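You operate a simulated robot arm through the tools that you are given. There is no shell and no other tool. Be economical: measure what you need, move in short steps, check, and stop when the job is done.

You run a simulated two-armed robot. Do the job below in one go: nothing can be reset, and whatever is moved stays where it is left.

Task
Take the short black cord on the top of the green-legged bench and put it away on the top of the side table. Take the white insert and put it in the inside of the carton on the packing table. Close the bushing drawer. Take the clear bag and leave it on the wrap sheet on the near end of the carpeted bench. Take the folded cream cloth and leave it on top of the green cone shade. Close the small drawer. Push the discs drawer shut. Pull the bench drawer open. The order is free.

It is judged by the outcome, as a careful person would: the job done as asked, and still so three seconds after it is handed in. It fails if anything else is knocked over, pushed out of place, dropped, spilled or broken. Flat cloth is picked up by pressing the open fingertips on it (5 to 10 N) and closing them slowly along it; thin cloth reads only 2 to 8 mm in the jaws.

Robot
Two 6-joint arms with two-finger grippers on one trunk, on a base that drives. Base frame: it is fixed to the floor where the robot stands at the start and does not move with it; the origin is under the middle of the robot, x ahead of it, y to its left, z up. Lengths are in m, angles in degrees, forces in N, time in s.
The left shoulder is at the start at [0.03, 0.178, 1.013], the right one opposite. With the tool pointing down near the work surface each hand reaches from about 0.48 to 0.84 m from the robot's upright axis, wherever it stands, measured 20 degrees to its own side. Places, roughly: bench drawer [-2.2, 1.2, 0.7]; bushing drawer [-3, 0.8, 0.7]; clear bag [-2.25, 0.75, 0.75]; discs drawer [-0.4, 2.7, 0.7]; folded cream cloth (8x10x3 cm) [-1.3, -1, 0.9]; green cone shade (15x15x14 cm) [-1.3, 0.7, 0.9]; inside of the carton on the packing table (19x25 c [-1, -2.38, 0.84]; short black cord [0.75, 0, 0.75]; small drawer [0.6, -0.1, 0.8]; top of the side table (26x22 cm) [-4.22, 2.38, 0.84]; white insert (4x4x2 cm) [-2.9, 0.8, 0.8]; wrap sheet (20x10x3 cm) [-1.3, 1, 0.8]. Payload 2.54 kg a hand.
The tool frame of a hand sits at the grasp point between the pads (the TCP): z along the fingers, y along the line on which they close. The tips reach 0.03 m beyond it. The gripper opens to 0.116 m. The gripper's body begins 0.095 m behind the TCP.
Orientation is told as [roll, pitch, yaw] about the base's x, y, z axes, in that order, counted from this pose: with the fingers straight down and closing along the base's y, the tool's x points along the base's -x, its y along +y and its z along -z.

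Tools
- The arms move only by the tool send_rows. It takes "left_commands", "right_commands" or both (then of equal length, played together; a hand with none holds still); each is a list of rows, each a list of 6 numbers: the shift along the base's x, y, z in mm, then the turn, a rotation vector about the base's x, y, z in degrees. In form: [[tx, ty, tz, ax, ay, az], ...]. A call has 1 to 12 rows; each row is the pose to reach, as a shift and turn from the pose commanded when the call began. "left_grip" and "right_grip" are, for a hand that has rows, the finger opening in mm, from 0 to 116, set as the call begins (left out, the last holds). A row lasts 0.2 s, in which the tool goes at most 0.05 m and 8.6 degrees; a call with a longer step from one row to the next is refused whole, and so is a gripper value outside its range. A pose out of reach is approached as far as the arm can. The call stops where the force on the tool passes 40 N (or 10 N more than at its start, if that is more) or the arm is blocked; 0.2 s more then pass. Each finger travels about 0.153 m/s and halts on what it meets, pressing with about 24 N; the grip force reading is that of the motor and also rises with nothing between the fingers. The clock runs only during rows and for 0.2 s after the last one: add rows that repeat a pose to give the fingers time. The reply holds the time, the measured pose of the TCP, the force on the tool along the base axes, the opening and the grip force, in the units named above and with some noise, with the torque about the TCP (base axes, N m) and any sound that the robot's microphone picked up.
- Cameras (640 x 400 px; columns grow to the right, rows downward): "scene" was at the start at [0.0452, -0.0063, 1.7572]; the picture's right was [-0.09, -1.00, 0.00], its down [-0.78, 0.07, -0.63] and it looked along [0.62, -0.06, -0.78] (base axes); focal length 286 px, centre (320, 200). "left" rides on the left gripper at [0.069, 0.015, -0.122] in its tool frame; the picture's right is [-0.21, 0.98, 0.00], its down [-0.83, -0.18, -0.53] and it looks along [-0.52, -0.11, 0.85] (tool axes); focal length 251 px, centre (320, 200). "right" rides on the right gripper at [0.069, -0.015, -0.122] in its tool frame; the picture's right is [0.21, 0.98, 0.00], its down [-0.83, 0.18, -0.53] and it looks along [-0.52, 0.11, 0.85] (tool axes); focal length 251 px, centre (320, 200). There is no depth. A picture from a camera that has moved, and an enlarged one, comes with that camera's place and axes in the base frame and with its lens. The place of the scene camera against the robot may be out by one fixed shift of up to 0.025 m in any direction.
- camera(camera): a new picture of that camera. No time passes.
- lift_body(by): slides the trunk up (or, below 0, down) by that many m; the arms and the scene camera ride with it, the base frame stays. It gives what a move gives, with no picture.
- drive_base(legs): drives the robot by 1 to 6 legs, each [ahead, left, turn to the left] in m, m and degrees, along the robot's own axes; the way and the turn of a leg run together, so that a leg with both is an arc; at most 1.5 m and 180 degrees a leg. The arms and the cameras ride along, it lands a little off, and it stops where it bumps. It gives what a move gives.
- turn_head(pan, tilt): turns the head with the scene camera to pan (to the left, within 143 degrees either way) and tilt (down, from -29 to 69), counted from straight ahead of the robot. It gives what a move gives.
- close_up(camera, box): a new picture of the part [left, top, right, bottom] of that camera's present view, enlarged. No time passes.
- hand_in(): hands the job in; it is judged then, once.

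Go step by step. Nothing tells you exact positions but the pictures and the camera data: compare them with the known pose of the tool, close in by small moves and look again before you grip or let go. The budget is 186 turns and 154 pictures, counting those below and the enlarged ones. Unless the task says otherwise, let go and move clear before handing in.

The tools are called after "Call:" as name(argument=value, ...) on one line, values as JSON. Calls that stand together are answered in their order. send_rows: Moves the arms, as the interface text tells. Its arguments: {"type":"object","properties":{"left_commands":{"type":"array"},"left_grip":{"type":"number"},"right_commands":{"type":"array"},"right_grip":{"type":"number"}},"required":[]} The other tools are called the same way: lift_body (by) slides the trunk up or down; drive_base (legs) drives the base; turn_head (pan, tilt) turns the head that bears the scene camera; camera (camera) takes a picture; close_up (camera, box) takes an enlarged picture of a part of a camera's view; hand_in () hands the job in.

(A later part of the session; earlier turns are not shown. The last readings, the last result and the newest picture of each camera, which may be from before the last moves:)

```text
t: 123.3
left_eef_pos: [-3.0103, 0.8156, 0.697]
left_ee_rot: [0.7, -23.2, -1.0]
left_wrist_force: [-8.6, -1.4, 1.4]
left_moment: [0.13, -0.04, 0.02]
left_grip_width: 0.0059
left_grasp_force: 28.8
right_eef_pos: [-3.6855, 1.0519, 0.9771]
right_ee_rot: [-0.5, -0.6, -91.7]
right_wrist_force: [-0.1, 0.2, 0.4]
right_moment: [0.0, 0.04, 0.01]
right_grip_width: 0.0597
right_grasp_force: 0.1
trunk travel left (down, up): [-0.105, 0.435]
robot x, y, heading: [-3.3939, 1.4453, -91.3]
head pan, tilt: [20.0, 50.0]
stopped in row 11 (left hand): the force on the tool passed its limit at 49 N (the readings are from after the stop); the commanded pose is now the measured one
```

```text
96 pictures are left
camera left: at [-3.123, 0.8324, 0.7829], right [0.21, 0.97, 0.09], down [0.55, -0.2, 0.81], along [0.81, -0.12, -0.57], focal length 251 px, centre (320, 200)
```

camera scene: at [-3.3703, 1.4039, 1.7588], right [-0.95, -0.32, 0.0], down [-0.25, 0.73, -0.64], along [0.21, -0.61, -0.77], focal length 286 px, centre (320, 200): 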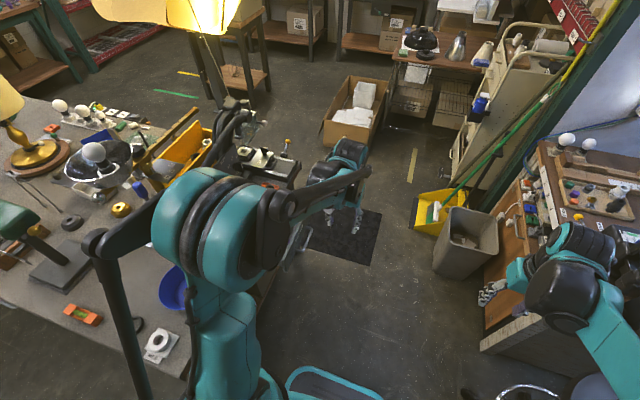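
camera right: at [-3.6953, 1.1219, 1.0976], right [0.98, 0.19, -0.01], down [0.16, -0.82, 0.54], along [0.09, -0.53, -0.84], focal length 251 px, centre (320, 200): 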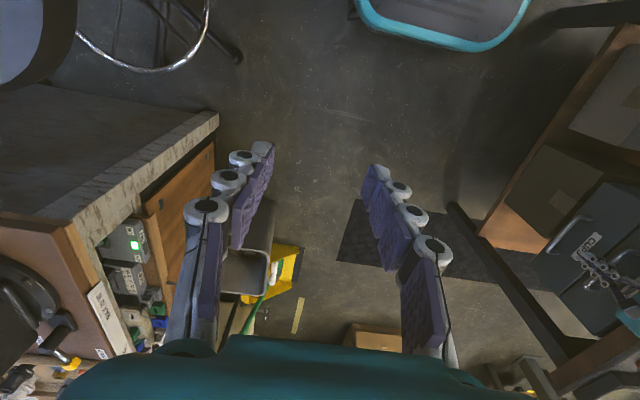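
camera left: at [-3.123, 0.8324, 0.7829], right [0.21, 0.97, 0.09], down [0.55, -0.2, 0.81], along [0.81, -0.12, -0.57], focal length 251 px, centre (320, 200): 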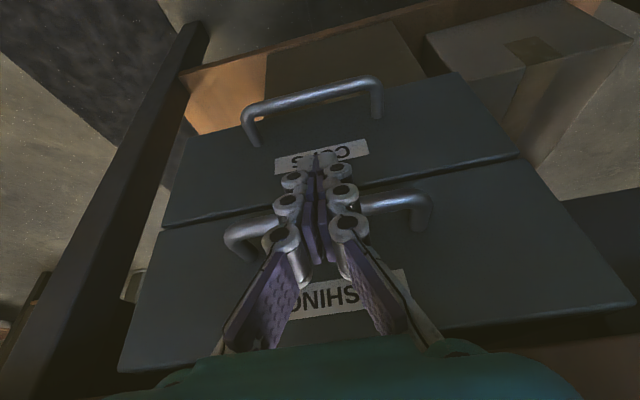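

Bushing drawer confirmed shut. Now I back off, rise and hover the left camera near the press plate and tray to identify the white insert.

Call:
send_rows(left_commands=[[-40, 0, 0, 0, 0, 0], [-85, 0, 5, 0, 6, 0], [-90, 0, 50, 0, 12, 0], [-90, 0, 95, 0, 18, 0], [-90, 0, 140, 0, 23, 0], [-90, 0, 185, 0, 23, 0], [-90, 0, 230, 0, 23, 0], [-90, 0, 275, 0, 23, 0], [-90, 0, 300, 0, 23, 0], [-50, 0, 300, 0, 23, 0], [-10, 0, 300, 0, 23, 0], [20, 0, 300, 0, 23, 0]], left_grip=90)

Call:
camera(camera="left")

```text
t: 125.9
left_eef_pos: [-2.9862, 0.8151, 0.9968]
left_ee_rot: [0.3, -0.3, -0.9]
left_wrist_force: [0.6, -0.3, 1.2]
left_moment: [-0.04, 0.04, 0.02]
left_grip_width: 0.0897
left_grasp_force: 0.0
right_eef_pos: [-3.6845, 1.051, 0.9765]
right_ee_rot: [-0.6, -0.7, -91.7]
right_wrist_force: [0.0, 0.0, 0.2]
right_moment: [0.03, 0.02, -0.02]
right_grip_width: 0.06
right_grasp_force: 0.0
trunk travel left (down, up): [-0.105, 0.435]
robot x, y, heading: [-3.3953, 1.4435, -91.5]
head pan, tilt: [20.0, 50.0]
```

```text
95 pictures are left
camera left: at [-3.0563, 0.831, 1.1198], right [0.23, 0.97, 0.01], down [0.82, -0.2, 0.54], along [0.52, -0.12, -0.84], focal length 251 px, centre (320, 200)
```

left: 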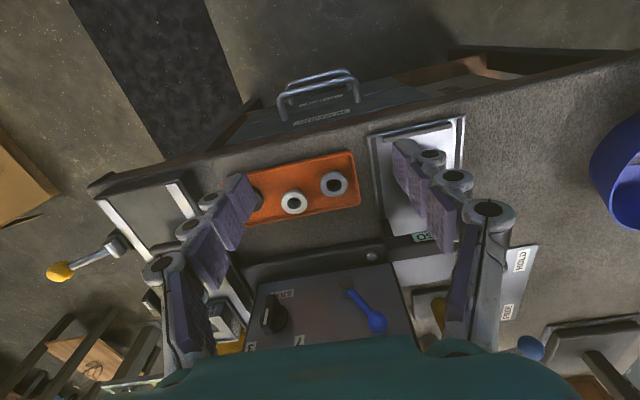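

Call:
close_up(camera="left", box=[220, 130, 400, 240])

Call:
send_rows(left_commands=[[0, -40, 0, 0, 0, 0], [0, -70, 0, 0, 0, 0]])

Call:
camera(camera="left")

```text
3.56 times, centred on (310, 185) of left
camera zoom: at [-3.0563, 0.831, 1.1198], right [0.23, 0.97, 0.01], down [0.82, -0.2, 0.54], along [0.52, -0.12, -0.84], focal length 894 px, centre (356, 253)
```

zoom: 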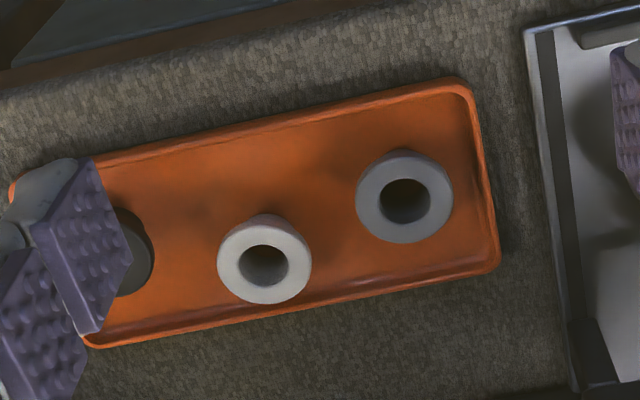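

```text
t: 126.5
left_eef_pos: [-2.9877, 0.7439, 0.9953]
left_ee_rot: [0.4, -0.3, -0.8]
left_wrist_force: [0.0, -0.1, 0.1]
left_moment: [-0.02, 0.0, -0.03]
left_grip_width: 0.0899
left_grasp_force: 0.1
right_eef_pos: [-3.6839, 1.0521, 0.9754]
right_ee_rot: [-0.5, -0.7, -91.7]
right_wrist_force: [-0.1, 0.1, 0.4]
right_moment: [0.03, -0.01, 0.01]
right_grip_width: 0.06
right_grasp_force: 0.1
trunk travel left (down, up): [-0.105, 0.435]
robot x, y, heading: [-3.3969, 1.4475, -91.3]
head pan, tilt: [20.0, 50.0]
```

```text
93 pictures are left
camera left: at [-3.0583, 0.7608, 1.1167], right [0.23, 0.97, 0.01], down [0.82, -0.2, 0.54], along [0.52, -0.12, -0.84], focal length 251 px, centre (320, 200)
```

left: 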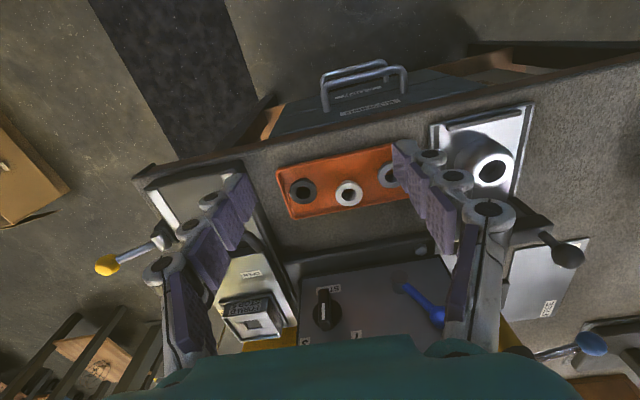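

The white insert is the middle ring in the orange tray at about (-2.89, 0.757), top z≈0.85. I'll draw the hand back, rotate it so it closes along x (clear of the neighbours), and drive nearer.

Call:
send_rows(left_commands=[[-20, 10, 10, 0, 0, -8], [-40, 20, 20, 0, 0, -16], [-60, 30, 30, 0, 0, -24], [-80, 40, 40, 0, 0, -32], [-100, 50, 50, 0, 0, -40], [-120, 60, 50, 0, 0, -48], [-135, 70, 50, 0, 0, -56], [-135, 80, 50, 0, 0, -64], [-135, 90, 50, 0, 0, -72], [-135, 100, 50, 0, 0, -80], [-135, 110, 50, 0, 0, -88], [-135, 110, 50, 0, 0, -90]], left_grip=60)

Call:
drive_base(legs=[[0.2, 0, 0]])

Call:
camera(camera="scene")

Call:
camera(camera="left")

```text
t: 129.1
left_eef_pos: [-3.1255, 0.8558, 1.0469]
left_ee_rot: [0.3, -0.3, -90.9]
left_wrist_force: [-0.6, 0.2, -0.5]
left_moment: [0.03, -0.01, -0.01]
left_grip_width: 0.0601
left_grasp_force: 0.0
right_eef_pos: [-3.6846, 1.0506, 0.9771]
right_ee_rot: [-0.5, -0.7, -91.7]
right_wrist_force: [0.7, 0.3, -0.6]
right_moment: [0.03, 0.0, 0.01]
right_grip_width: 0.0602
right_grasp_force: 0.0
trunk travel left (down, up): [-0.105, 0.435]
robot x, y, heading: [-3.399, 1.4506, -91.2]
head pan, tilt: [20.0, 50.0]
```

```text
t: 130.7
left_eef_pos: [-3.1299, 0.6533, 1.0472]
left_ee_rot: [0.3, -0.2, -90.7]
left_wrist_force: [0.1, -1.1, -0.6]
left_moment: [0.06, 0.04, 0.04]
left_grip_width: 0.0599
left_grasp_force: 0.0
right_eef_pos: [-3.69, 0.8497, 0.9751]
right_ee_rot: [-0.5, -0.7, -91.8]
right_wrist_force: [-0.2, -0.3, 0.4]
right_moment: [0.07, 0.02, 0.01]
right_grip_width: 0.0601
right_grasp_force: 0.0
trunk travel left (down, up): [-0.105, 0.435]
robot x, y, heading: [-3.4038, 1.2458, -91.5]
head pan, tilt: [20.0, 50.0]
```

```text
92 pictures are left
camera scene: at [-3.3761, 1.2025, 1.6387], right [-0.95, -0.32, 0.0], down [-0.24, 0.73, -0.64], along [0.21, -0.61, -0.77], focal length 286 px, centre (320, 200)
```

scene: 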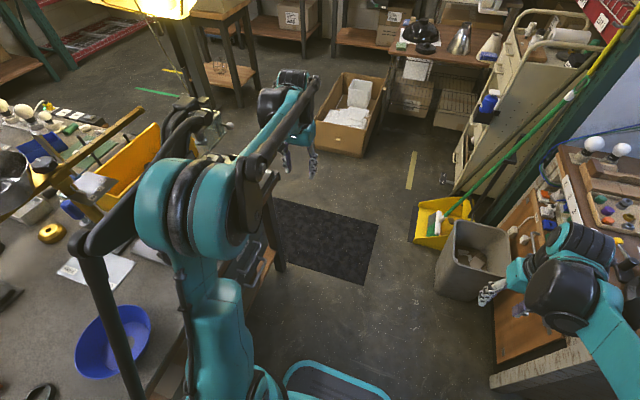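

```text
91 pictures are left
camera left: at [-3.1145, 0.7246, 1.1691], right [0.97, -0.23, 0.01], down [-0.2, -0.82, 0.54], along [-0.12, -0.52, -0.84], focal length 251 px, centre (320, 200)
```

left: 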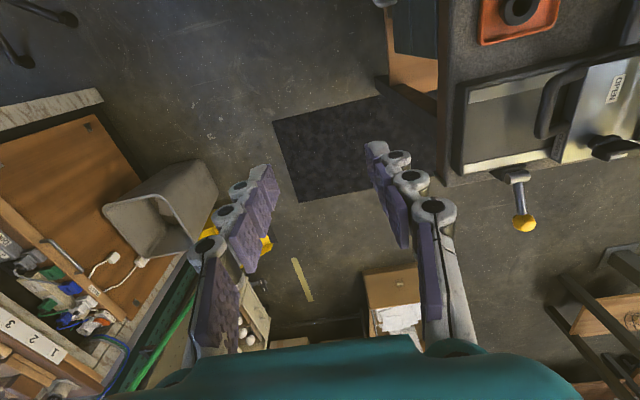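

Call:
send_rows(left_commands=[[0, 45, 10, 0, 0, 0], [0, 90, 20, 0, 0, 0], [40, 104, 20, 0, 0, 0], [80, 104, 20, 0, 0, 0], [120, 104, 20, 0, 0, 0], [160, 104, 10, 0, 0, 0], [200, 104, 0, 0, 0, 0], [238, 104, -10, 0, 0, 0]])

Call:
camera(camera="left")

Call:
camera(camera="scene")

```text
t: 132.5
left_eef_pos: [-2.8901, 0.7623, 1.0394]
left_ee_rot: [0.2, -0.3, -90.7]
left_wrist_force: [0.4, 0.0, 0.0]
left_moment: [0.02, 0.01, 0.01]
left_grip_width: 0.0599
left_grasp_force: 0.0
right_eef_pos: [-3.6896, 0.8495, 0.9767]
right_ee_rot: [-0.6, -0.6, -91.7]
right_wrist_force: [0.1, 0.9, 0.4]
right_moment: [0.0, -0.02, 0.04]
right_grip_width: 0.0601
right_grasp_force: 0.2
trunk travel left (down, up): [-0.105, 0.435]
robot x, y, heading: [-3.4006, 1.2503, -91.2]
head pan, tilt: [20.0, 50.0]
```

```text
90 pictures are left
camera left: at [-2.8749, 0.832, 1.161], right [0.97, -0.23, 0.0], down [-0.2, -0.82, 0.54], along [-0.12, -0.52, -0.84], focal length 251 px, centre (320, 200)
```

left: 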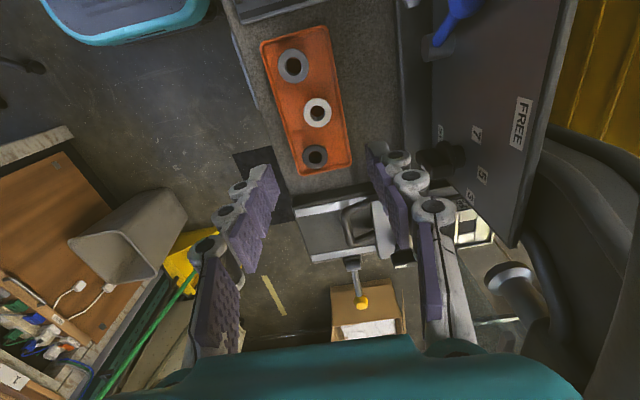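

```text
89 pictures are left
camera scene: at [-3.3748, 1.2038, 1.6387], right [-0.95, -0.32, 0.0], down [-0.25, 0.73, -0.64], along [0.2, -0.61, -0.77], focal length 286 px, centre (320, 200)
```

scene: 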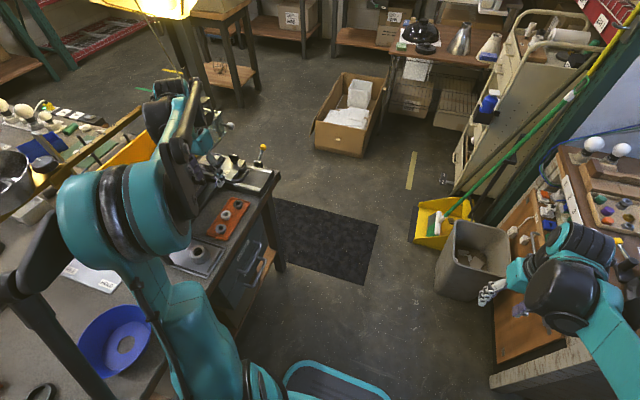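

The device panel and knob are about 3.5 cm clear of the gripper body here. I'll descend over the white ring at (-2.894, 0.761) with a 50 mm opening.

Call:
send_rows(left_commands=[[-3, -1, -45, 0, 0, 0], [-3, -1, -90, 0, 0, 0], [-3, -1, -130, 0, 0, 0], [-3, -1, -155, 0, 0, 0]], left_grip=50)

Call:
camera(camera="left")

```text
t: 133.5
left_eef_pos: [-2.8929, 0.7576, 0.8837]
left_ee_rot: [0.2, -0.3, -90.8]
left_wrist_force: [0.2, 0.2, 0.1]
left_moment: [0.02, 0.03, -0.02]
left_grip_width: 0.0499
left_grasp_force: 0.0
right_eef_pos: [-3.6893, 0.8512, 0.9753]
right_ee_rot: [-0.6, -0.7, -91.7]
right_wrist_force: [0.6, -0.4, 0.1]
right_moment: [-0.04, 0.0, 0.01]
right_grip_width: 0.0599
right_grasp_force: 0.0
trunk travel left (down, up): [-0.105, 0.435]
robot x, y, heading: [-3.4003, 1.2449, -91.5]
head pan, tilt: [20.0, 50.0]
```

```text
88 pictures are left
camera left: at [-2.8784, 0.8287, 1.0045], right [0.97, -0.23, 0.01], down [-0.2, -0.82, 0.54], along [-0.12, -0.52, -0.84], focal length 251 px, centre (320, 200)
```

left: 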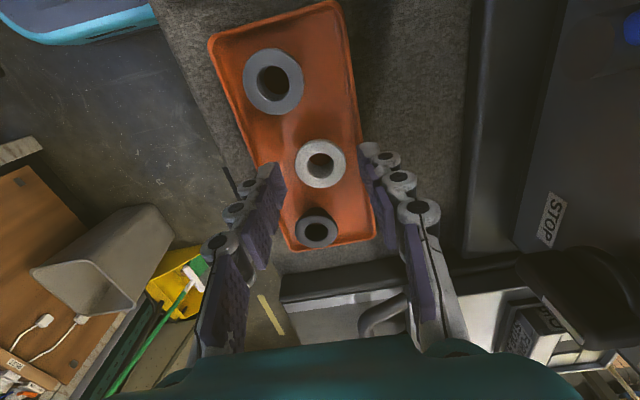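

Call:
send_rows(left_commands=[[-2, 0, -12, 0, 0, 0], [-2, 0, -20, 0, 0, 0], [-2, 0, -27, 0, 0, 0]])

Call:
camera(camera="left")

```text
t: 134.2
left_eef_pos: [-2.8919, 0.759, 0.8698]
left_ee_rot: [0.8, -0.8, -90.7]
left_wrist_force: [25.4, -8.5, 64.0]
left_moment: [-0.25, -2.11, -0.17]
left_grip_width: 0.032
left_grasp_force: 24.1
right_eef_pos: [-3.6893, 0.8537, 0.9795]
right_ee_rot: [-0.5, -0.9, -91.6]
right_wrist_force: [0.1, -0.2, -0.3]
right_moment: [0.02, 0.01, 0.02]
right_grip_width: 0.06
right_grasp_force: 0.2
trunk travel left (down, up): [-0.105, 0.435]
robot x, y, heading: [-3.3997, 1.2493, -91.2]
head pan, tilt: [20.0, 50.0]
stopped in row 3 (left hand): the force on the tool passed its limit at 54 N (the readings are from after the stop); the commanded pose is now the measured one
```

```text
87 pictures are left
camera left: at [-2.8777, 0.8306, 0.9899], right [0.97, -0.23, 0.02], down [-0.2, -0.82, 0.54], along [-0.11, -0.53, -0.84], focal length 251 px, centre (320, 200)
```

left: 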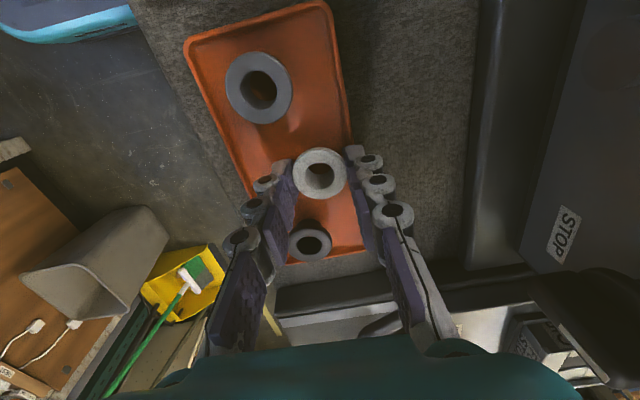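

The fingers contacted the rim and have closed on the ring (32 mm). I'll hold closed and lift gently.

Call:
send_rows(left_commands=[[0, 0, 3, 0, 0, 0], [0, 0, 3, 0, 0, 0], [0, 0, 10, 0, 0, 0], [0, 0, 20, 0, 0, 0], [0, 0, 30, 0, 0, 0]], left_grip=0)

Call:
camera(camera="left")

```text
t: 135.4
left_eef_pos: [-2.8941, 0.7556, 0.8917]
left_ee_rot: [0.3, -0.4, -90.9]
left_wrist_force: [-0.2, -1.0, 0.1]
left_moment: [-0.02, 0.0, 0.02]
left_grip_width: 0.0316
left_grasp_force: 23.8
right_eef_pos: [-3.6893, 0.8509, 0.9758]
right_ee_rot: [-0.5, -0.6, -91.8]
right_wrist_force: [0.4, 0.6, -0.3]
right_moment: [0.02, 0.0, -0.01]
right_grip_width: 0.0603
right_grasp_force: 0.1
trunk travel left (down, up): [-0.105, 0.435]
robot x, y, heading: [-3.3997, 1.2502, -91.5]
head pan, tilt: [20.0, 50.0]
```

```text
86 pictures are left
camera left: at [-2.8801, 0.8274, 1.014], right [0.97, -0.23, 0.01], down [-0.2, -0.82, 0.54], along [-0.12, -0.53, -0.84], focal length 251 px, centre (320, 200)
```

left: 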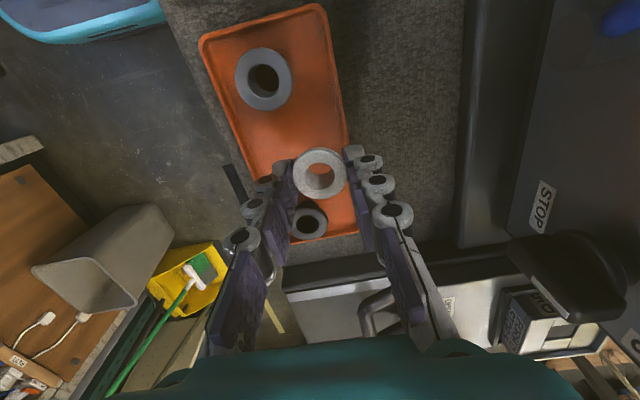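

The white insert is held. Retract along the same path and drive back out to the +y aisle.

Call:
send_rows(left_commands=[[0, 0, 45, 0, 0, 0], [0, 0, 90, 0, 0, 0], [0, 0, 135, 0, 0, 0], [0, 0, 165, 0, 0, 0], [-45, 0, 170, 0, 0, 0], [-90, 0, 170, 0, 0, 0], [-135, 0, 170, 0, 0, 0], [-180, 0, 170, 0, 0, 0], [-225, -20, 170, 0, 0, 0], [-240, -60, 170, 0, 0, 0]])

Call:
lift_body(by=0.12)

Call:
drive_base(legs=[[-0.8, 0, 0], [0, 1.15, 0]])

Call:
turn_head(pan=-10, tilt=45)

Call:
camera(camera="scene")

```text
t: 137.6
left_eef_pos: [-3.1369, 0.694, 1.0609]
left_ee_rot: [0.5, -0.4, -90.8]
left_wrist_force: [-0.4, -0.5, -0.1]
left_moment: [0.01, -0.01, 0.04]
left_grip_width: 0.0319
left_grasp_force: 23.7
right_eef_pos: [-3.6892, 0.8485, 0.9771]
right_ee_rot: [-0.4, -0.6, -91.8]
right_wrist_force: [-0.3, -0.1, -0.8]
right_moment: [0.08, 0.03, 0.01]
right_grip_width: 0.06
right_grasp_force: 0.1
trunk travel left (down, up): [-0.105, 0.435]
robot x, y, heading: [-3.3992, 1.2439, -91.4]
head pan, tilt: [20.0, 50.0]
```

```text
t: 139.1
left_eef_pos: [-3.1372, 0.6955, 1.1825]
left_ee_rot: [0.5, -0.5, -90.9]
left_wrist_force: [-0.5, 0.6, 0.0]
left_moment: [-0.02, 0.0, -0.02]
left_grip_width: 0.0317
left_grasp_force: 23.4
right_eef_pos: [-3.6885, 0.8512, 1.0965]
right_ee_rot: [-0.4, -0.7, -91.8]
right_wrist_force: [-0.3, 0.1, 0.6]
right_moment: [0.0, 0.01, -0.01]
right_grip_width: 0.0602
right_grasp_force: 0.1
trunk travel left (down, up): [-0.225, 0.315]
robot x, y, heading: [-3.4032, 1.2503, -91.3]
head pan, tilt: [20.0, 50.0]
```

```text
t: 148.8
left_eef_pos: [-1.9837, 1.4336, 1.1808]
left_ee_rot: [0.4, -0.6, -92.6]
left_wrist_force: [0.4, 0.0, -0.2]
left_moment: [-0.02, 0.04, -0.02]
left_grip_width: 0.0319
left_grasp_force: 23.7
right_eef_pos: [-2.5313, 1.6054, 1.0966]
right_ee_rot: [-0.5, -0.7, -93.2]
right_wrist_force: [0.4, -0.9, -0.4]
right_moment: [0.02, 0.0, 0.02]
right_grip_width: 0.0601
right_grasp_force: 0.1
trunk travel left (down, up): [-0.225, 0.315]
robot x, y, heading: [-2.2333, 1.9974, -93.0]
head pan, tilt: [20.0, 50.0]
```

```text
t: 149.8
left_eef_pos: [-1.984, 1.4359, 1.1807]
left_ee_rot: [0.4, -0.5, -92.5]
left_wrist_force: [-0.5, -0.3, -0.6]
left_moment: [0.0, 0.01, 0.01]
left_grip_width: 0.0316
left_grasp_force: 23.7
right_eef_pos: [-2.5307, 1.6061, 1.0954]
right_ee_rot: [-0.5, -0.7, -93.3]
right_wrist_force: [-0.2, -0.6, 0.0]
right_moment: [-0.03, 0.0, -0.01]
right_grip_width: 0.06
right_grasp_force: 0.1
trunk travel left (down, up): [-0.225, 0.315]
robot x, y, heading: [-2.2314, 1.9955, -93.1]
head pan, tilt: [-10.0, 45.0]
```

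```text
85 pictures are left
camera scene: at [-2.2496, 1.9444, 1.7657], right [-0.97, 0.22, 0.0], down [0.16, 0.69, -0.71], along [-0.16, -0.69, -0.71], focal length 286 px, centre (320, 200)
```

scene: 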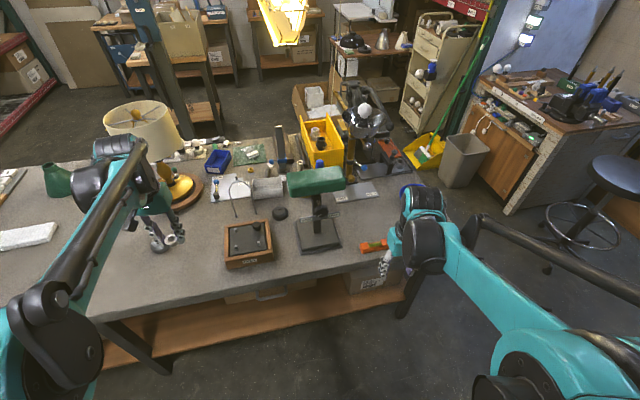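

Call:
close_up(camera="scene", box=[200, 250, 360, 330])

Call:
close_up(camera="scene", box=[170, 120, 410, 270])

Call:
camera(camera="right")

```text
4.00 times, centred on (280, 290) of scene
camera zoom: at [-2.2496, 1.9444, 1.7657], right [-0.97, 0.22, 0.0], down [0.16, 0.69, -0.71], along [-0.16, -0.69, -0.71], focal length 1142 px, centre (480, -160)
```

zoom: 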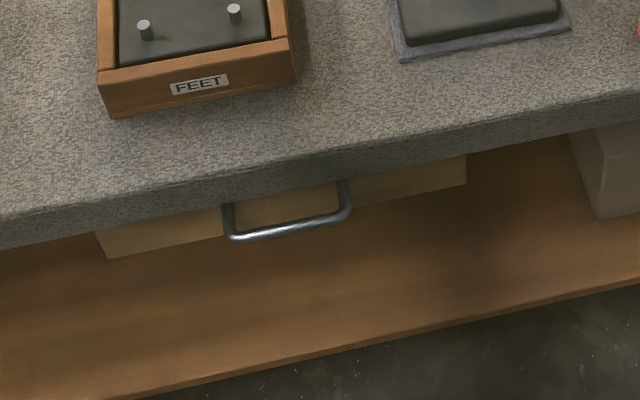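

```text
2.67 times, centred on (290, 195) of scene
camera zoom: at [-2.2496, 1.9444, 1.7657], right [-0.97, 0.22, 0.0], down [0.16, 0.69, -0.71], along [-0.16, -0.69, -0.71], focal length 761 px, centre (400, 213)
```

zoom: 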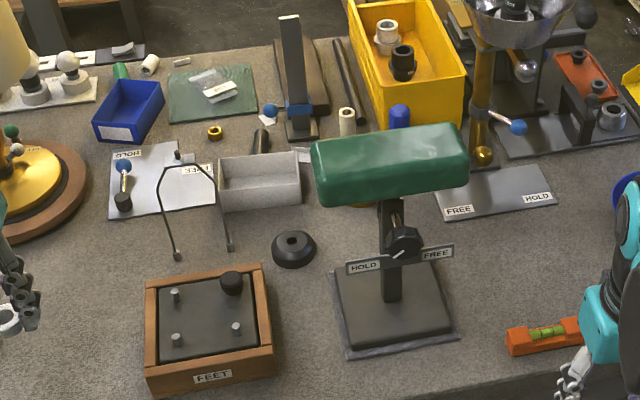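

```text
82 pictures are left
camera right: at [-2.5423, 1.678, 1.2176], right [0.99, 0.16, -0.01], down [0.14, -0.83, 0.54], along [0.08, -0.54, -0.84], focal length 251 px, centre (320, 200)
```

right: 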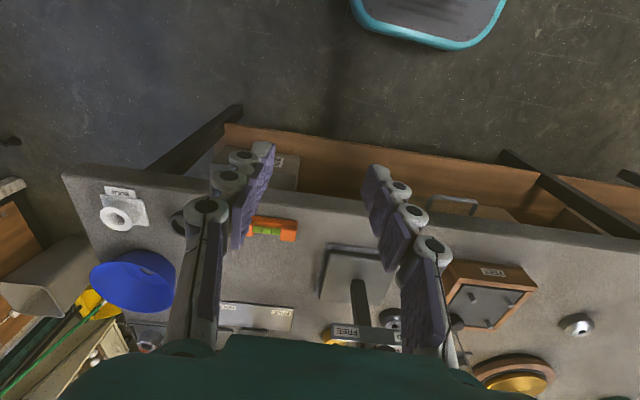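

The bench drawer's bar handle is at about (-2.187, 1.407, 0.735), just under the bench edge, bar along x. I'll line the right hand up and grip it with nearly horizontal fingers closing vertically.

Call:
drive_base(legs=[[-0.16, 0.25, 2.7]])

Call:
send_rows(right_commands=[[5, 0, 0, 0, 0, 8], [10, 0, 0, 0, 0, 16], [15, 0, 0, 0, 0, 24], [20, 0, 0, 0, 0, 32], [25, 0, 0, 0, 0, 40], [30, 0, 0, 0, 0, 48], [35, 0, 0, 0, 0, 56], [40, 0, 0, 0, 0, 64], [45, 0, 0, 0, 0, 72], [50, 0, 0, 0, 0, 80], [50, 0, 0, 0, 0, 88], [50, 0, 0, 0, 0, 90]], right_grip=40)

Call:
lift_body(by=-0.16)

```text
t: 151.8
left_eef_pos: [-1.6996, 1.6027, 1.1815]
left_ee_rot: [0.3, -0.5, -89.3]
left_wrist_force: [0.5, -0.1, -0.2]
left_moment: [-0.03, 0.02, -0.02]
left_grip_width: 0.032
left_grasp_force: 24.3
right_eef_pos: [-2.2549, 1.7443, 1.0968]
right_ee_rot: [-0.6, -0.7, -90.3]
right_wrist_force: [0.3, 0.3, -0.6]
right_moment: [-0.05, 0.01, 0.0]
right_grip_width: 0.06
right_grasp_force: 0.1
trunk travel left (down, up): [-0.225, 0.315]
robot x, y, heading: [-1.9796, 2.1489, -89.7]
head pan, tilt: [-10.0, 45.0]
```

```text
t: 154.4
left_eef_pos: [-1.6994, 1.6029, 1.1822]
left_ee_rot: [0.5, -0.5, -89.4]
left_wrist_force: [-0.7, -0.2, -0.2]
left_moment: [-0.03, -0.03, -0.04]
left_grip_width: 0.0315
left_grasp_force: 24.1
right_eef_pos: [-2.2055, 1.7457, 1.0956]
right_ee_rot: [-0.5, -0.7, -0.2]
right_wrist_force: [-0.3, 0.2, 0.3]
right_moment: [0.0, -0.01, 0.01]
right_grip_width: 0.0401
right_grasp_force: 0.1
trunk travel left (down, up): [-0.225, 0.315]
robot x, y, heading: [-1.9802, 2.1453, -89.8]
head pan, tilt: [-10.0, 45.0]
```

```text
t: 156.2
left_eef_pos: [-1.6996, 1.6027, 1.0213]
left_ee_rot: [0.5, -0.5, -89.4]
left_wrist_force: [-0.2, -0.7, -0.1]
left_moment: [0.0, 0.01, -0.03]
left_grip_width: 0.0319
left_grasp_force: 23.5
right_eef_pos: [-2.2062, 1.7454, 0.9363]
right_ee_rot: [-0.5, -0.6, -0.4]
right_wrist_force: [0.0, 0.2, -0.4]
right_moment: [0.02, -0.03, -0.01]
right_grip_width: 0.0399
right_grasp_force: 0.1
trunk travel left (down, up): [-0.065, 0.475]
robot x, y, heading: [-1.9752, 2.1447, -90.1]
head pan, tilt: [-10.0, 45.0]
```

Call:
send_rows(right_commands=[[2, -20, -5, -8, 0, 0], [4, -40, -20, -16, 0, 0], [6, -60, -40, -24, 0, 0], [8, -80, -60, -32, 0, 0], [10, -100, -80, -40, 0, 0], [12, -120, -100, -48, 0, 0], [14, -140, -120, -56, 0, 0], [16, -160, -140, -64, 0, 0], [18, -180, -160, -70, 0, 0], [18, -195, -180, -75, 0, 0]])

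Call:
camera(camera="right")

Call:
camera(camera="scene")

```text
t: 158.4
left_eef_pos: [-1.6992, 1.6022, 1.0203]
left_ee_rot: [0.5, -0.4, -89.4]
left_wrist_force: [0.4, 0.1, -0.2]
left_moment: [0.05, 0.03, 0.03]
left_grip_width: 0.0319
left_grasp_force: 23.6
right_eef_pos: [-2.2074, 1.4366, 0.8644]
right_ee_rot: [-75.4, -0.5, 0.6]
right_wrist_force: [0.0, 0.3, -0.7]
right_moment: [0.0, -0.01, 0.03]
right_grip_width: 0.04
right_grasp_force: 0.1
right hand out of reach, approached as far as the arm can: row 6, 7, 8, 9, 10
trunk travel left (down, up): [-0.065, 0.475]
robot x, y, heading: [-1.975, 2.1469, -89.9]
head pan, tilt: [-10.0, 45.0]
```

```text
81 pictures are left
camera right: at [-2.2785, 1.5509, 0.9079], right [-0.21, 0.24, -0.95], down [0.82, 0.57, -0.03], along [0.53, -0.78, -0.32], focal length 251 px, centre (320, 200)
```

right: 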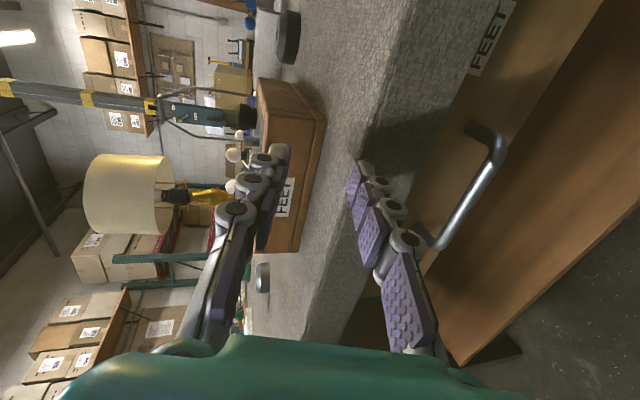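

```text
80 pictures are left
camera scene: at [-1.9924, 2.0963, 1.6055], right [-0.98, 0.17, 0.0], down [0.12, 0.7, -0.71], along [-0.12, -0.7, -0.71], focal length 286 px, centre (320, 200)
```

scene: 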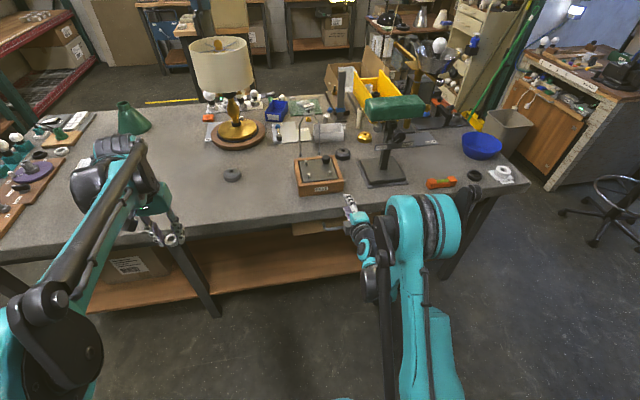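

The arm needs more distance for that low horizontal pose. Back up 0.1 m, drop the trunk fully, then bring the hand down.

Call:
drive_base(legs=[[-0.1, -0.0, 0]])

Call:
lift_body(by=-0.06)

Call:
send_rows(right_commands=[[0, 0, -15, 0, 0, 0], [3, 0, -30, 0, 0, 0], [6, 0, -45, 0, 0, 0], [9, 0, -60, 0, 0, 0]])

Call:
camera(camera="right")

```text
t: 159.6
left_eef_pos: [-1.6988, 1.7046, 1.0221]
left_ee_rot: [0.5, -0.5, -89.5]
left_wrist_force: [-0.1, 0.8, 0.2]
left_moment: [-0.1, 0.03, 0.03]
left_grip_width: 0.0318
left_grasp_force: 23.9
right_eef_pos: [-2.2067, 1.5382, 0.8643]
right_ee_rot: [-75.4, -0.4, 0.6]
right_wrist_force: [0.5, -0.1, 0.5]
right_moment: [0.02, 0.0, -0.02]
right_grip_width: 0.0401
right_grasp_force: 0.0
trunk travel left (down, up): [-0.065, 0.475]
robot x, y, heading: [-1.9796, 2.2446, -89.9]
head pan, tilt: [-10.0, 45.0]
```

```text
t: 160.6
left_eef_pos: [-1.6981, 1.7031, 0.9617]
left_ee_rot: [0.4, -0.5, -89.4]
left_wrist_force: [0.1, 0.1, 0.1]
left_moment: [-0.03, 0.0, 0.03]
left_grip_width: 0.0319
left_grasp_force: 24.3
right_eef_pos: [-2.2065, 1.5384, 0.8043]
right_ee_rot: [-75.5, -0.4, 0.7]
right_wrist_force: [-0.8, -0.6, 0.0]
right_moment: [0.0, -0.03, 0.0]
right_grip_width: 0.0401
right_grasp_force: 0.0
trunk travel left (down, up): [-0.005, 0.535]
robot x, y, heading: [-1.9789, 2.2511, -89.8]
head pan, tilt: [-10.0, 45.0]
```

```text
t: 161.6
left_eef_pos: [-1.6983, 1.7027, 0.9626]
left_ee_rot: [0.5, -0.6, -89.4]
left_wrist_force: [-0.2, -0.1, 0.0]
left_moment: [-0.03, -0.03, 0.01]
left_grip_width: 0.032
left_grasp_force: 23.6
right_eef_pos: [-2.2014, 1.5068, 0.7645]
right_ee_rot: [-75.3, -0.5, 0.8]
right_wrist_force: [-0.2, -0.6, -0.6]
right_moment: [-0.02, -0.02, -0.04]
right_grip_width: 0.0396
right_grasp_force: 0.1
right hand out of reach, approached as far as the arm can: row 1, 2, 3, 4
trunk travel left (down, up): [-0.005, 0.535]
robot x, y, heading: [-1.9803, 2.2488, -90.1]
head pan, tilt: [-10.0, 45.0]
```

```text
79 pictures are left
camera right: at [-2.2722, 1.6226, 0.81], right [-0.21, 0.24, -0.95], down [0.82, 0.57, -0.03], along [0.53, -0.78, -0.32], focal length 251 px, centre (320, 200)
```

right: 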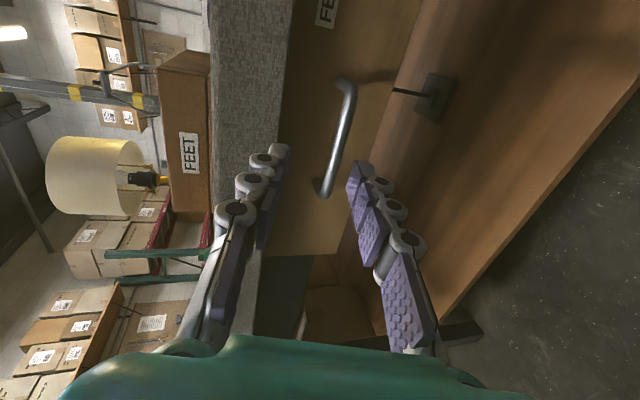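

The handle is at (-2.20, 1.414, 0.722). I'll narrow the opening, go lower, then forward around the bar.

Call:
send_rows(right_commands=[[0, -15, -12, 0, 0, 0], [0, -30, -25, 0, 0, 0], [0, -40, -35, 0, 0, 0], [0, -45, -37, 0, 0, 0]], right_grip=30)

Call:
camera(camera="right")

```text
t: 162.6
left_eef_pos: [-1.699, 1.704, 0.9614]
left_ee_rot: [0.5, -0.5, -89.5]
left_wrist_force: [-1.3, -0.5, -0.4]
left_moment: [0.0, 0.0, -0.02]
left_grip_width: 0.0318
left_grasp_force: 24.3
right_eef_pos: [-2.202, 1.4634, 0.7297]
right_ee_rot: [-75.5, -0.5, 0.7]
right_wrist_force: [0.0, 0.1, 0.0]
right_moment: [0.0, -0.02, 0.01]
right_grip_width: 0.0299
right_grasp_force: 0.0
trunk travel left (down, up): [-0.005, 0.535]
robot x, y, heading: [-1.9772, 2.248, -90.1]
head pan, tilt: [-10.0, 45.0]
```

```text
78 pictures are left
camera right: at [-2.2731, 1.5772, 0.7745], right [-0.21, 0.24, -0.95], down [0.82, 0.57, -0.03], along [0.53, -0.78, -0.32], focal length 251 px, centre (320, 200)
```

right: 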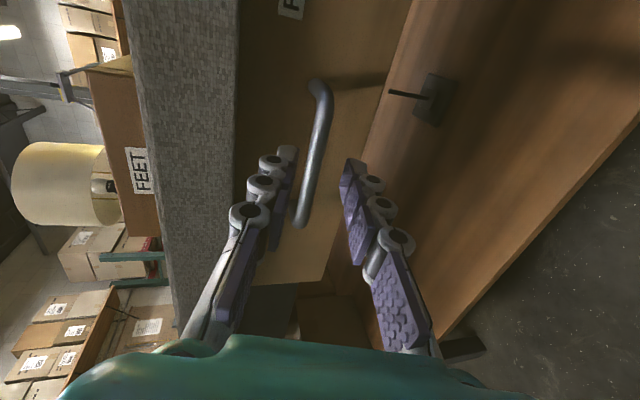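

Call:
send_rows(right_commands=[[0, -15, -2, 0, 0, 0], [0, -30, -5, 0, 0, 0], [0, -44, -7, 0, 0, 0]])

Call:
camera(camera="right")

```text
t: 163.4
left_eef_pos: [-1.6995, 1.702, 0.9611]
left_ee_rot: [0.5, -0.5, -89.4]
left_wrist_force: [-0.4, 1.0, -1.1]
left_moment: [0.02, 0.02, 0.0]
left_grip_width: 0.0318
left_grasp_force: 24.1
right_eef_pos: [-2.2027, 1.4198, 0.7231]
right_ee_rot: [-75.4, -0.4, 0.6]
right_wrist_force: [-0.5, 0.1, -0.5]
right_moment: [0.03, -0.03, 0.01]
right_grip_width: 0.0301
right_grasp_force: 0.0
trunk travel left (down, up): [-0.005, 0.535]
robot x, y, heading: [-1.976, 2.2464, -89.9]
head pan, tilt: [-10.0, 45.0]
```

```text
77 pictures are left
camera right: at [-2.2732, 1.5336, 0.7677], right [-0.21, 0.24, -0.95], down [0.82, 0.57, -0.03], along [0.53, -0.78, -0.32], focal length 251 px, centre (320, 200)
```

right: 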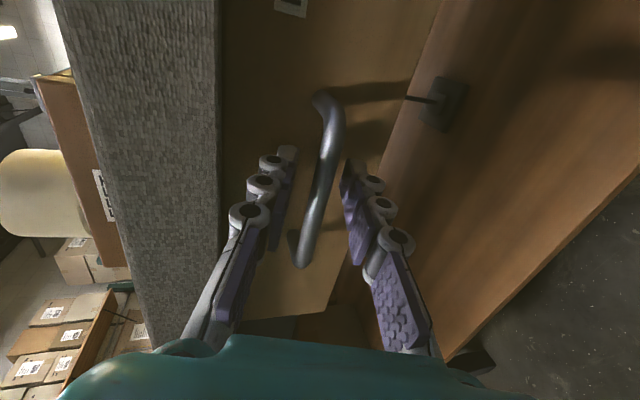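

Bar is between the fingers. Close on it.

Call:
send_rows(right_commands=[[0, 0, 0, 0, 0, 0], [0, 0, 0, 0, 0, 0], [0, 0, 0, 0, 0, 0]], right_grip=0)

Call:
drive_base(legs=[[-0.06, 0, 0]])

Call:
camera(camera="right")

```text
t: 164.2
left_eef_pos: [-1.6999, 1.7038, 0.9607]
left_ee_rot: [0.5, -0.4, -89.4]
left_wrist_force: [0.2, 0.2, 0.0]
left_moment: [0.02, -0.01, 0.0]
left_grip_width: 0.0319
left_grasp_force: 24.0
right_eef_pos: [-2.2027, 1.4204, 0.7222]
right_ee_rot: [-75.3, -0.5, 0.7]
right_wrist_force: [1.7, 10.9, -10.2]
right_moment: [0.06, 0.28, 0.07]
right_grip_width: 0.0106
right_grasp_force: 37.4
trunk travel left (down, up): [-0.005, 0.535]
robot x, y, heading: [-1.9749, 2.2491, -89.9]
head pan, tilt: [-10.0, 45.0]
```

```text
t: 165.2
left_eef_pos: [-1.6997, 1.7626, 0.9616]
left_ee_rot: [0.5, -0.5, -89.3]
left_wrist_force: [0.0, -0.1, 0.2]
left_moment: [0.02, -0.01, -0.02]
left_grip_width: 0.0316
left_grasp_force: 24.6
right_eef_pos: [-2.2016, 1.4786, 0.7221]
right_ee_rot: [-75.4, -0.3, 0.8]
right_wrist_force: [2.2, 1.0, -9.5]
right_moment: [0.05, 0.23, 0.22]
right_grip_width: 0.0106
right_grasp_force: 37.7
trunk travel left (down, up): [-0.005, 0.535]
robot x, y, heading: [-1.9771, 2.3049, -89.7]
head pan, tilt: [-10.0, 45.0]
```

```text
76 pictures are left
camera right: at [-2.2732, 1.5927, 0.7671], right [-0.21, 0.25, -0.95], down [0.82, 0.57, -0.03], along [0.53, -0.78, -0.32], focal length 251 px, centre (320, 200)
```

right: 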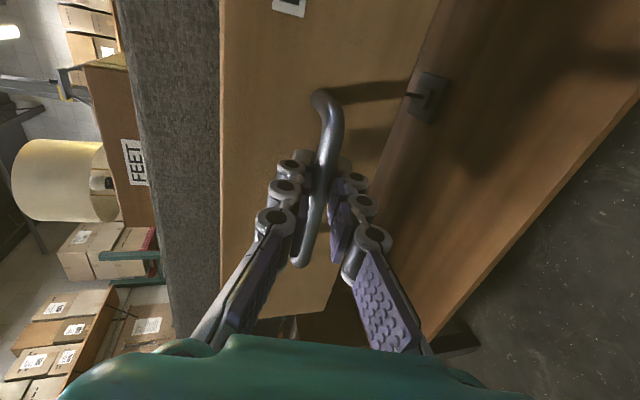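

The drawer follows. Before pulling further I'll check the clearance behind me.

Call:
turn_head(pan=142, tilt=60)

Call:
camera(camera="scene")

```text
t: 167.5
left_eef_pos: [-1.6989, 1.7621, 0.9598]
left_ee_rot: [0.5, -0.5, -89.2]
left_wrist_force: [0.4, 0.0, -0.8]
left_moment: [0.0, -0.03, 0.01]
left_grip_width: 0.0318
left_grasp_force: 23.9
right_eef_pos: [-2.2029, 1.4793, 0.7222]
right_ee_rot: [-75.3, -0.5, 0.6]
right_wrist_force: [0.3, 1.5, -8.5]
right_moment: [0.07, 0.28, 0.1]
right_grip_width: 0.0104
right_grasp_force: 38.0
trunk travel left (down, up): [-0.005, 0.535]
robot x, y, heading: [-1.9793, 2.3098, -89.9]
head pan, tilt: [142.0, 60.0]
```

```text
75 pictures are left
camera scene: at [-1.9376, 2.3892, 1.5263], right [0.79, -0.61, 0.0], down [-0.53, -0.68, -0.5], along [0.31, 0.4, -0.87], focal length 286 px, centre (320, 200)
```

scene: 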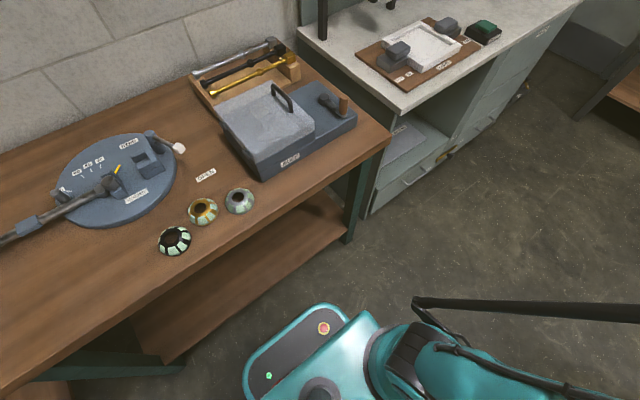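

About 0.17 m free behind. Pull 0.13 m more.

Call:
drive_base(legs=[[-0.13, 0, 0]])

Call:
turn_head(pan=-15, tilt=55)

Call:
camera(camera="scene")

```text
t: 168.8
left_eef_pos: [-1.6994, 1.8941, 0.9608]
left_ee_rot: [0.5, -0.5, -89.4]
left_wrist_force: [-0.2, -0.1, -0.3]
left_moment: [0.02, 0.0, 0.01]
left_grip_width: 0.032
left_grasp_force: 23.3
right_eef_pos: [-2.2018, 1.6093, 0.7215]
right_ee_rot: [-75.3, -0.5, 0.7]
right_wrist_force: [-2.8, 1.5, -8.5]
right_moment: [0.07, 0.23, 0.15]
right_grip_width: 0.0101
right_grasp_force: 37.7
trunk travel left (down, up): [-0.005, 0.535]
robot x, y, heading: [-1.9788, 2.439, -89.6]
head pan, tilt: [142.0, 60.0]
```

```text
t: 171.2
left_eef_pos: [-1.6989, 1.8937, 0.9605]
left_ee_rot: [0.5, -0.4, -89.3]
left_wrist_force: [0.1, -0.4, -0.4]
left_moment: [0.0, 0.01, -0.01]
left_grip_width: 0.0318
left_grasp_force: 23.6
right_eef_pos: [-2.2025, 1.6102, 0.7224]
right_ee_rot: [-75.3, -0.5, 0.8]
right_wrist_force: [-2.7, 1.1, -7.5]
right_moment: [0.05, 0.25, 0.09]
right_grip_width: 0.0103
right_grasp_force: 37.5
trunk travel left (down, up): [-0.005, 0.535]
robot x, y, heading: [-1.9784, 2.4389, -90.0]
head pan, tilt: [-15.0, 55.0]
```

```text
74 pictures are left
camera scene: at [-1.9975, 2.3978, 1.5322], right [-0.97, 0.25, 0.0], down [0.21, 0.79, -0.57], along [-0.15, -0.55, -0.82], focal length 286 px, centre (320, 200)
```

scene: 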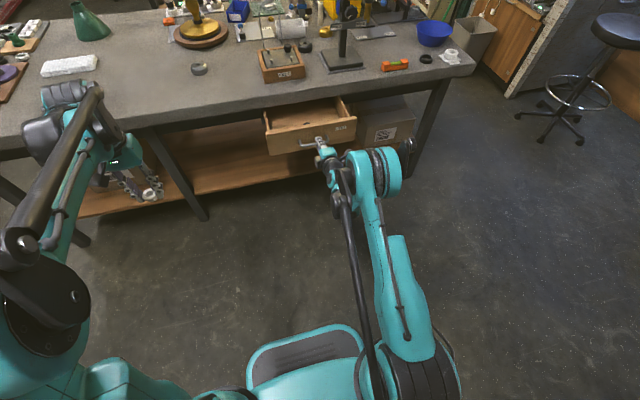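

Open about 19 cm. To pull it fully I'll release, and re-grip the bar with vertical fingers, which have more pull range.

Call:
send_rows(right_commands=[[0, 0, 0, 0, 0, 0], [0, 0, 0, 0, 0, 0]], right_grip=34)

Call:
drive_base(legs=[[-0.04, 0, 0]])

Call:
send_rows(right_commands=[[0, 2, 20, 0, 0, 0], [0, 4, 50, 0, 0, 0], [0, 6, 90, 0, 0, 0], [0, 10, 130, 0, 0, 0], [0, 10, 140, 8, 0, 0], [0, 10, 140, 16, 0, 0], [0, 10, 140, 24, 0, 0], [0, 10, 140, 32, 0, 0], [0, 10, 140, 40, 0, 0]])

Call:
lift_body(by=0.1)

```text
t: 171.8
left_eef_pos: [-1.6995, 1.8947, 0.9608]
left_ee_rot: [0.5, -0.5, -89.4]
left_wrist_force: [0.9, 0.2, -0.2]
left_moment: [0.03, 0.04, 0.01]
left_grip_width: 0.0318
left_grasp_force: 23.9
right_eef_pos: [-2.2025, 1.6096, 0.7229]
right_ee_rot: [-75.3, -0.4, 0.8]
right_wrist_force: [0.4, 0.0, -0.7]
right_moment: [0.02, 0.0, 0.0]
right_grip_width: 0.0339
right_grasp_force: 0.1
trunk travel left (down, up): [-0.005, 0.535]
robot x, y, heading: [-1.9796, 2.4397, -89.8]
head pan, tilt: [-15.0, 55.0]
```

```text
t: 172.9
left_eef_pos: [-1.7005, 1.933, 0.9605]
left_ee_rot: [0.5, -0.3, -89.4]
left_wrist_force: [1.0, 0.4, -0.3]
left_moment: [0.04, 0.01, -0.01]
left_grip_width: 0.0318
left_grasp_force: 23.7
right_eef_pos: [-2.2048, 1.6501, 0.7222]
right_ee_rot: [-75.5, -0.5, 0.5]
right_wrist_force: [0.2, 0.3, 0.5]
right_moment: [-0.03, 0.01, -0.02]
right_grip_width: 0.0337
right_grasp_force: 0.1
trunk travel left (down, up): [-0.005, 0.535]
robot x, y, heading: [-1.9797, 2.4773, -90.0]
head pan, tilt: [-15.0, 55.0]
stopped in leg 1: the robot was blocked; the commanded pose is now the measured one
```

```text
t: 174.9
left_eef_pos: [-1.7002, 1.9337, 0.9612]
left_ee_rot: [0.4, -0.4, -89.4]
left_wrist_force: [-0.2, -0.4, 0.9]
left_moment: [0.0, 0.01, 0.01]
left_grip_width: 0.0317
left_grasp_force: 24.1
right_eef_pos: [-2.2043, 1.6602, 0.8622]
right_ee_rot: [-35.2, -0.8, 0.2]
right_wrist_force: [0.5, -0.3, -0.8]
right_moment: [-0.01, -0.01, 0.0]
right_grip_width: 0.0342
right_grasp_force: 0.1
trunk travel left (down, up): [-0.005, 0.535]
robot x, y, heading: [-1.9777, 2.4806, -90.1]
head pan, tilt: [-15.0, 55.0]
```

```text
t: 176.2
left_eef_pos: [-1.7001, 1.9334, 1.0612]
left_ee_rot: [0.4, -0.4, -89.4]
left_wrist_force: [0.0, 0.5, 0.6]
left_moment: [0.03, 0.03, 0.0]
left_grip_width: 0.0317
left_grasp_force: 23.9
right_eef_pos: [-2.2044, 1.6593, 0.9617]
right_ee_rot: [-35.4, -0.7, 0.1]
right_wrist_force: [-0.5, 0.2, -0.6]
right_moment: [-0.01, -0.01, -0.01]
right_grip_width: 0.0344
right_grasp_force: 0.0
trunk travel left (down, up): [-0.105, 0.435]
robot x, y, heading: [-1.9815, 2.4783, -90.3]
head pan, tilt: [-15.0, 55.0]
```

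Move slightly forward off the rear bench, then set the hand vertical above the bar.

Call:
drive_base(legs=[[0.1, 0, 0]])

Call:
send_rows(right_commands=[[0, 10, 0, 8, 0, 0], [0, 20, 0, 16, 0, 0], [0, 30, 0, 24, 0, 0], [2, 40, -20, 32, 0, 0], [3, 45, -50, 35, 0, 0], [3, 45, -90, 35, 0, 0]], right_grip=40)

Call:
camera(camera="right")

```text
t: 177.4
left_eef_pos: [-1.7002, 1.8319, 1.0608]
left_ee_rot: [0.4, -0.5, -89.4]
left_wrist_force: [-0.4, 0.0, -0.8]
left_moment: [0.03, 0.02, 0.03]
left_grip_width: 0.0315
left_grasp_force: 24.2
right_eef_pos: [-2.204, 1.5572, 0.9611]
right_ee_rot: [-35.3, -0.7, 0.2]
right_wrist_force: [-0.1, -0.8, -0.7]
right_moment: [0.01, 0.02, 0.01]
right_grip_width: 0.0342
right_grasp_force: 0.0
trunk travel left (down, up): [-0.105, 0.435]
robot x, y, heading: [-1.9778, 2.3763, -89.6]
head pan, tilt: [-15.0, 55.0]
```

```text
t: 178.8
left_eef_pos: [-1.7016, 1.832, 1.0611]
left_ee_rot: [0.5, -0.4, -89.4]
left_wrist_force: [0.0, -0.1, -0.8]
left_moment: [0.03, -0.03, -0.01]
left_grip_width: 0.0319
left_grasp_force: 24.4
right_eef_pos: [-2.1999, 1.603, 0.8716]
right_ee_rot: [-0.2, -0.6, -0.2]
right_wrist_force: [0.2, -0.3, 0.1]
right_moment: [0.01, 0.04, -0.02]
right_grip_width: 0.0399
right_grasp_force: 0.1
trunk travel left (down, up): [-0.105, 0.435]
robot x, y, heading: [-1.9793, 2.3759, -89.9]
head pan, tilt: [-15.0, 55.0]
```

```text
73 pictures are left
camera right: at [-2.2706, 1.5899, 0.9928], right [-0.21, 0.98, -0.01], down [0.82, 0.18, 0.54], along [0.53, 0.11, -0.84], focal length 251 px, centre (320, 200)
```

right: 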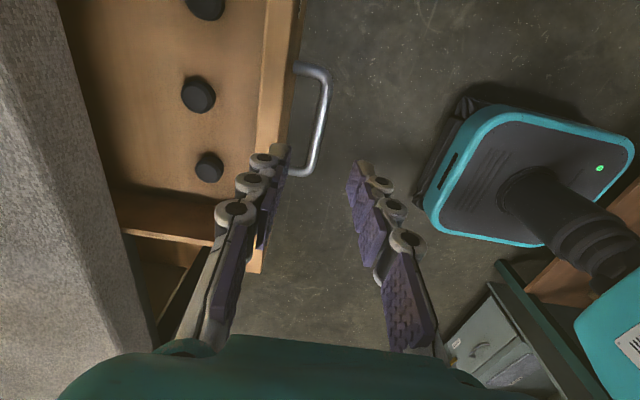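

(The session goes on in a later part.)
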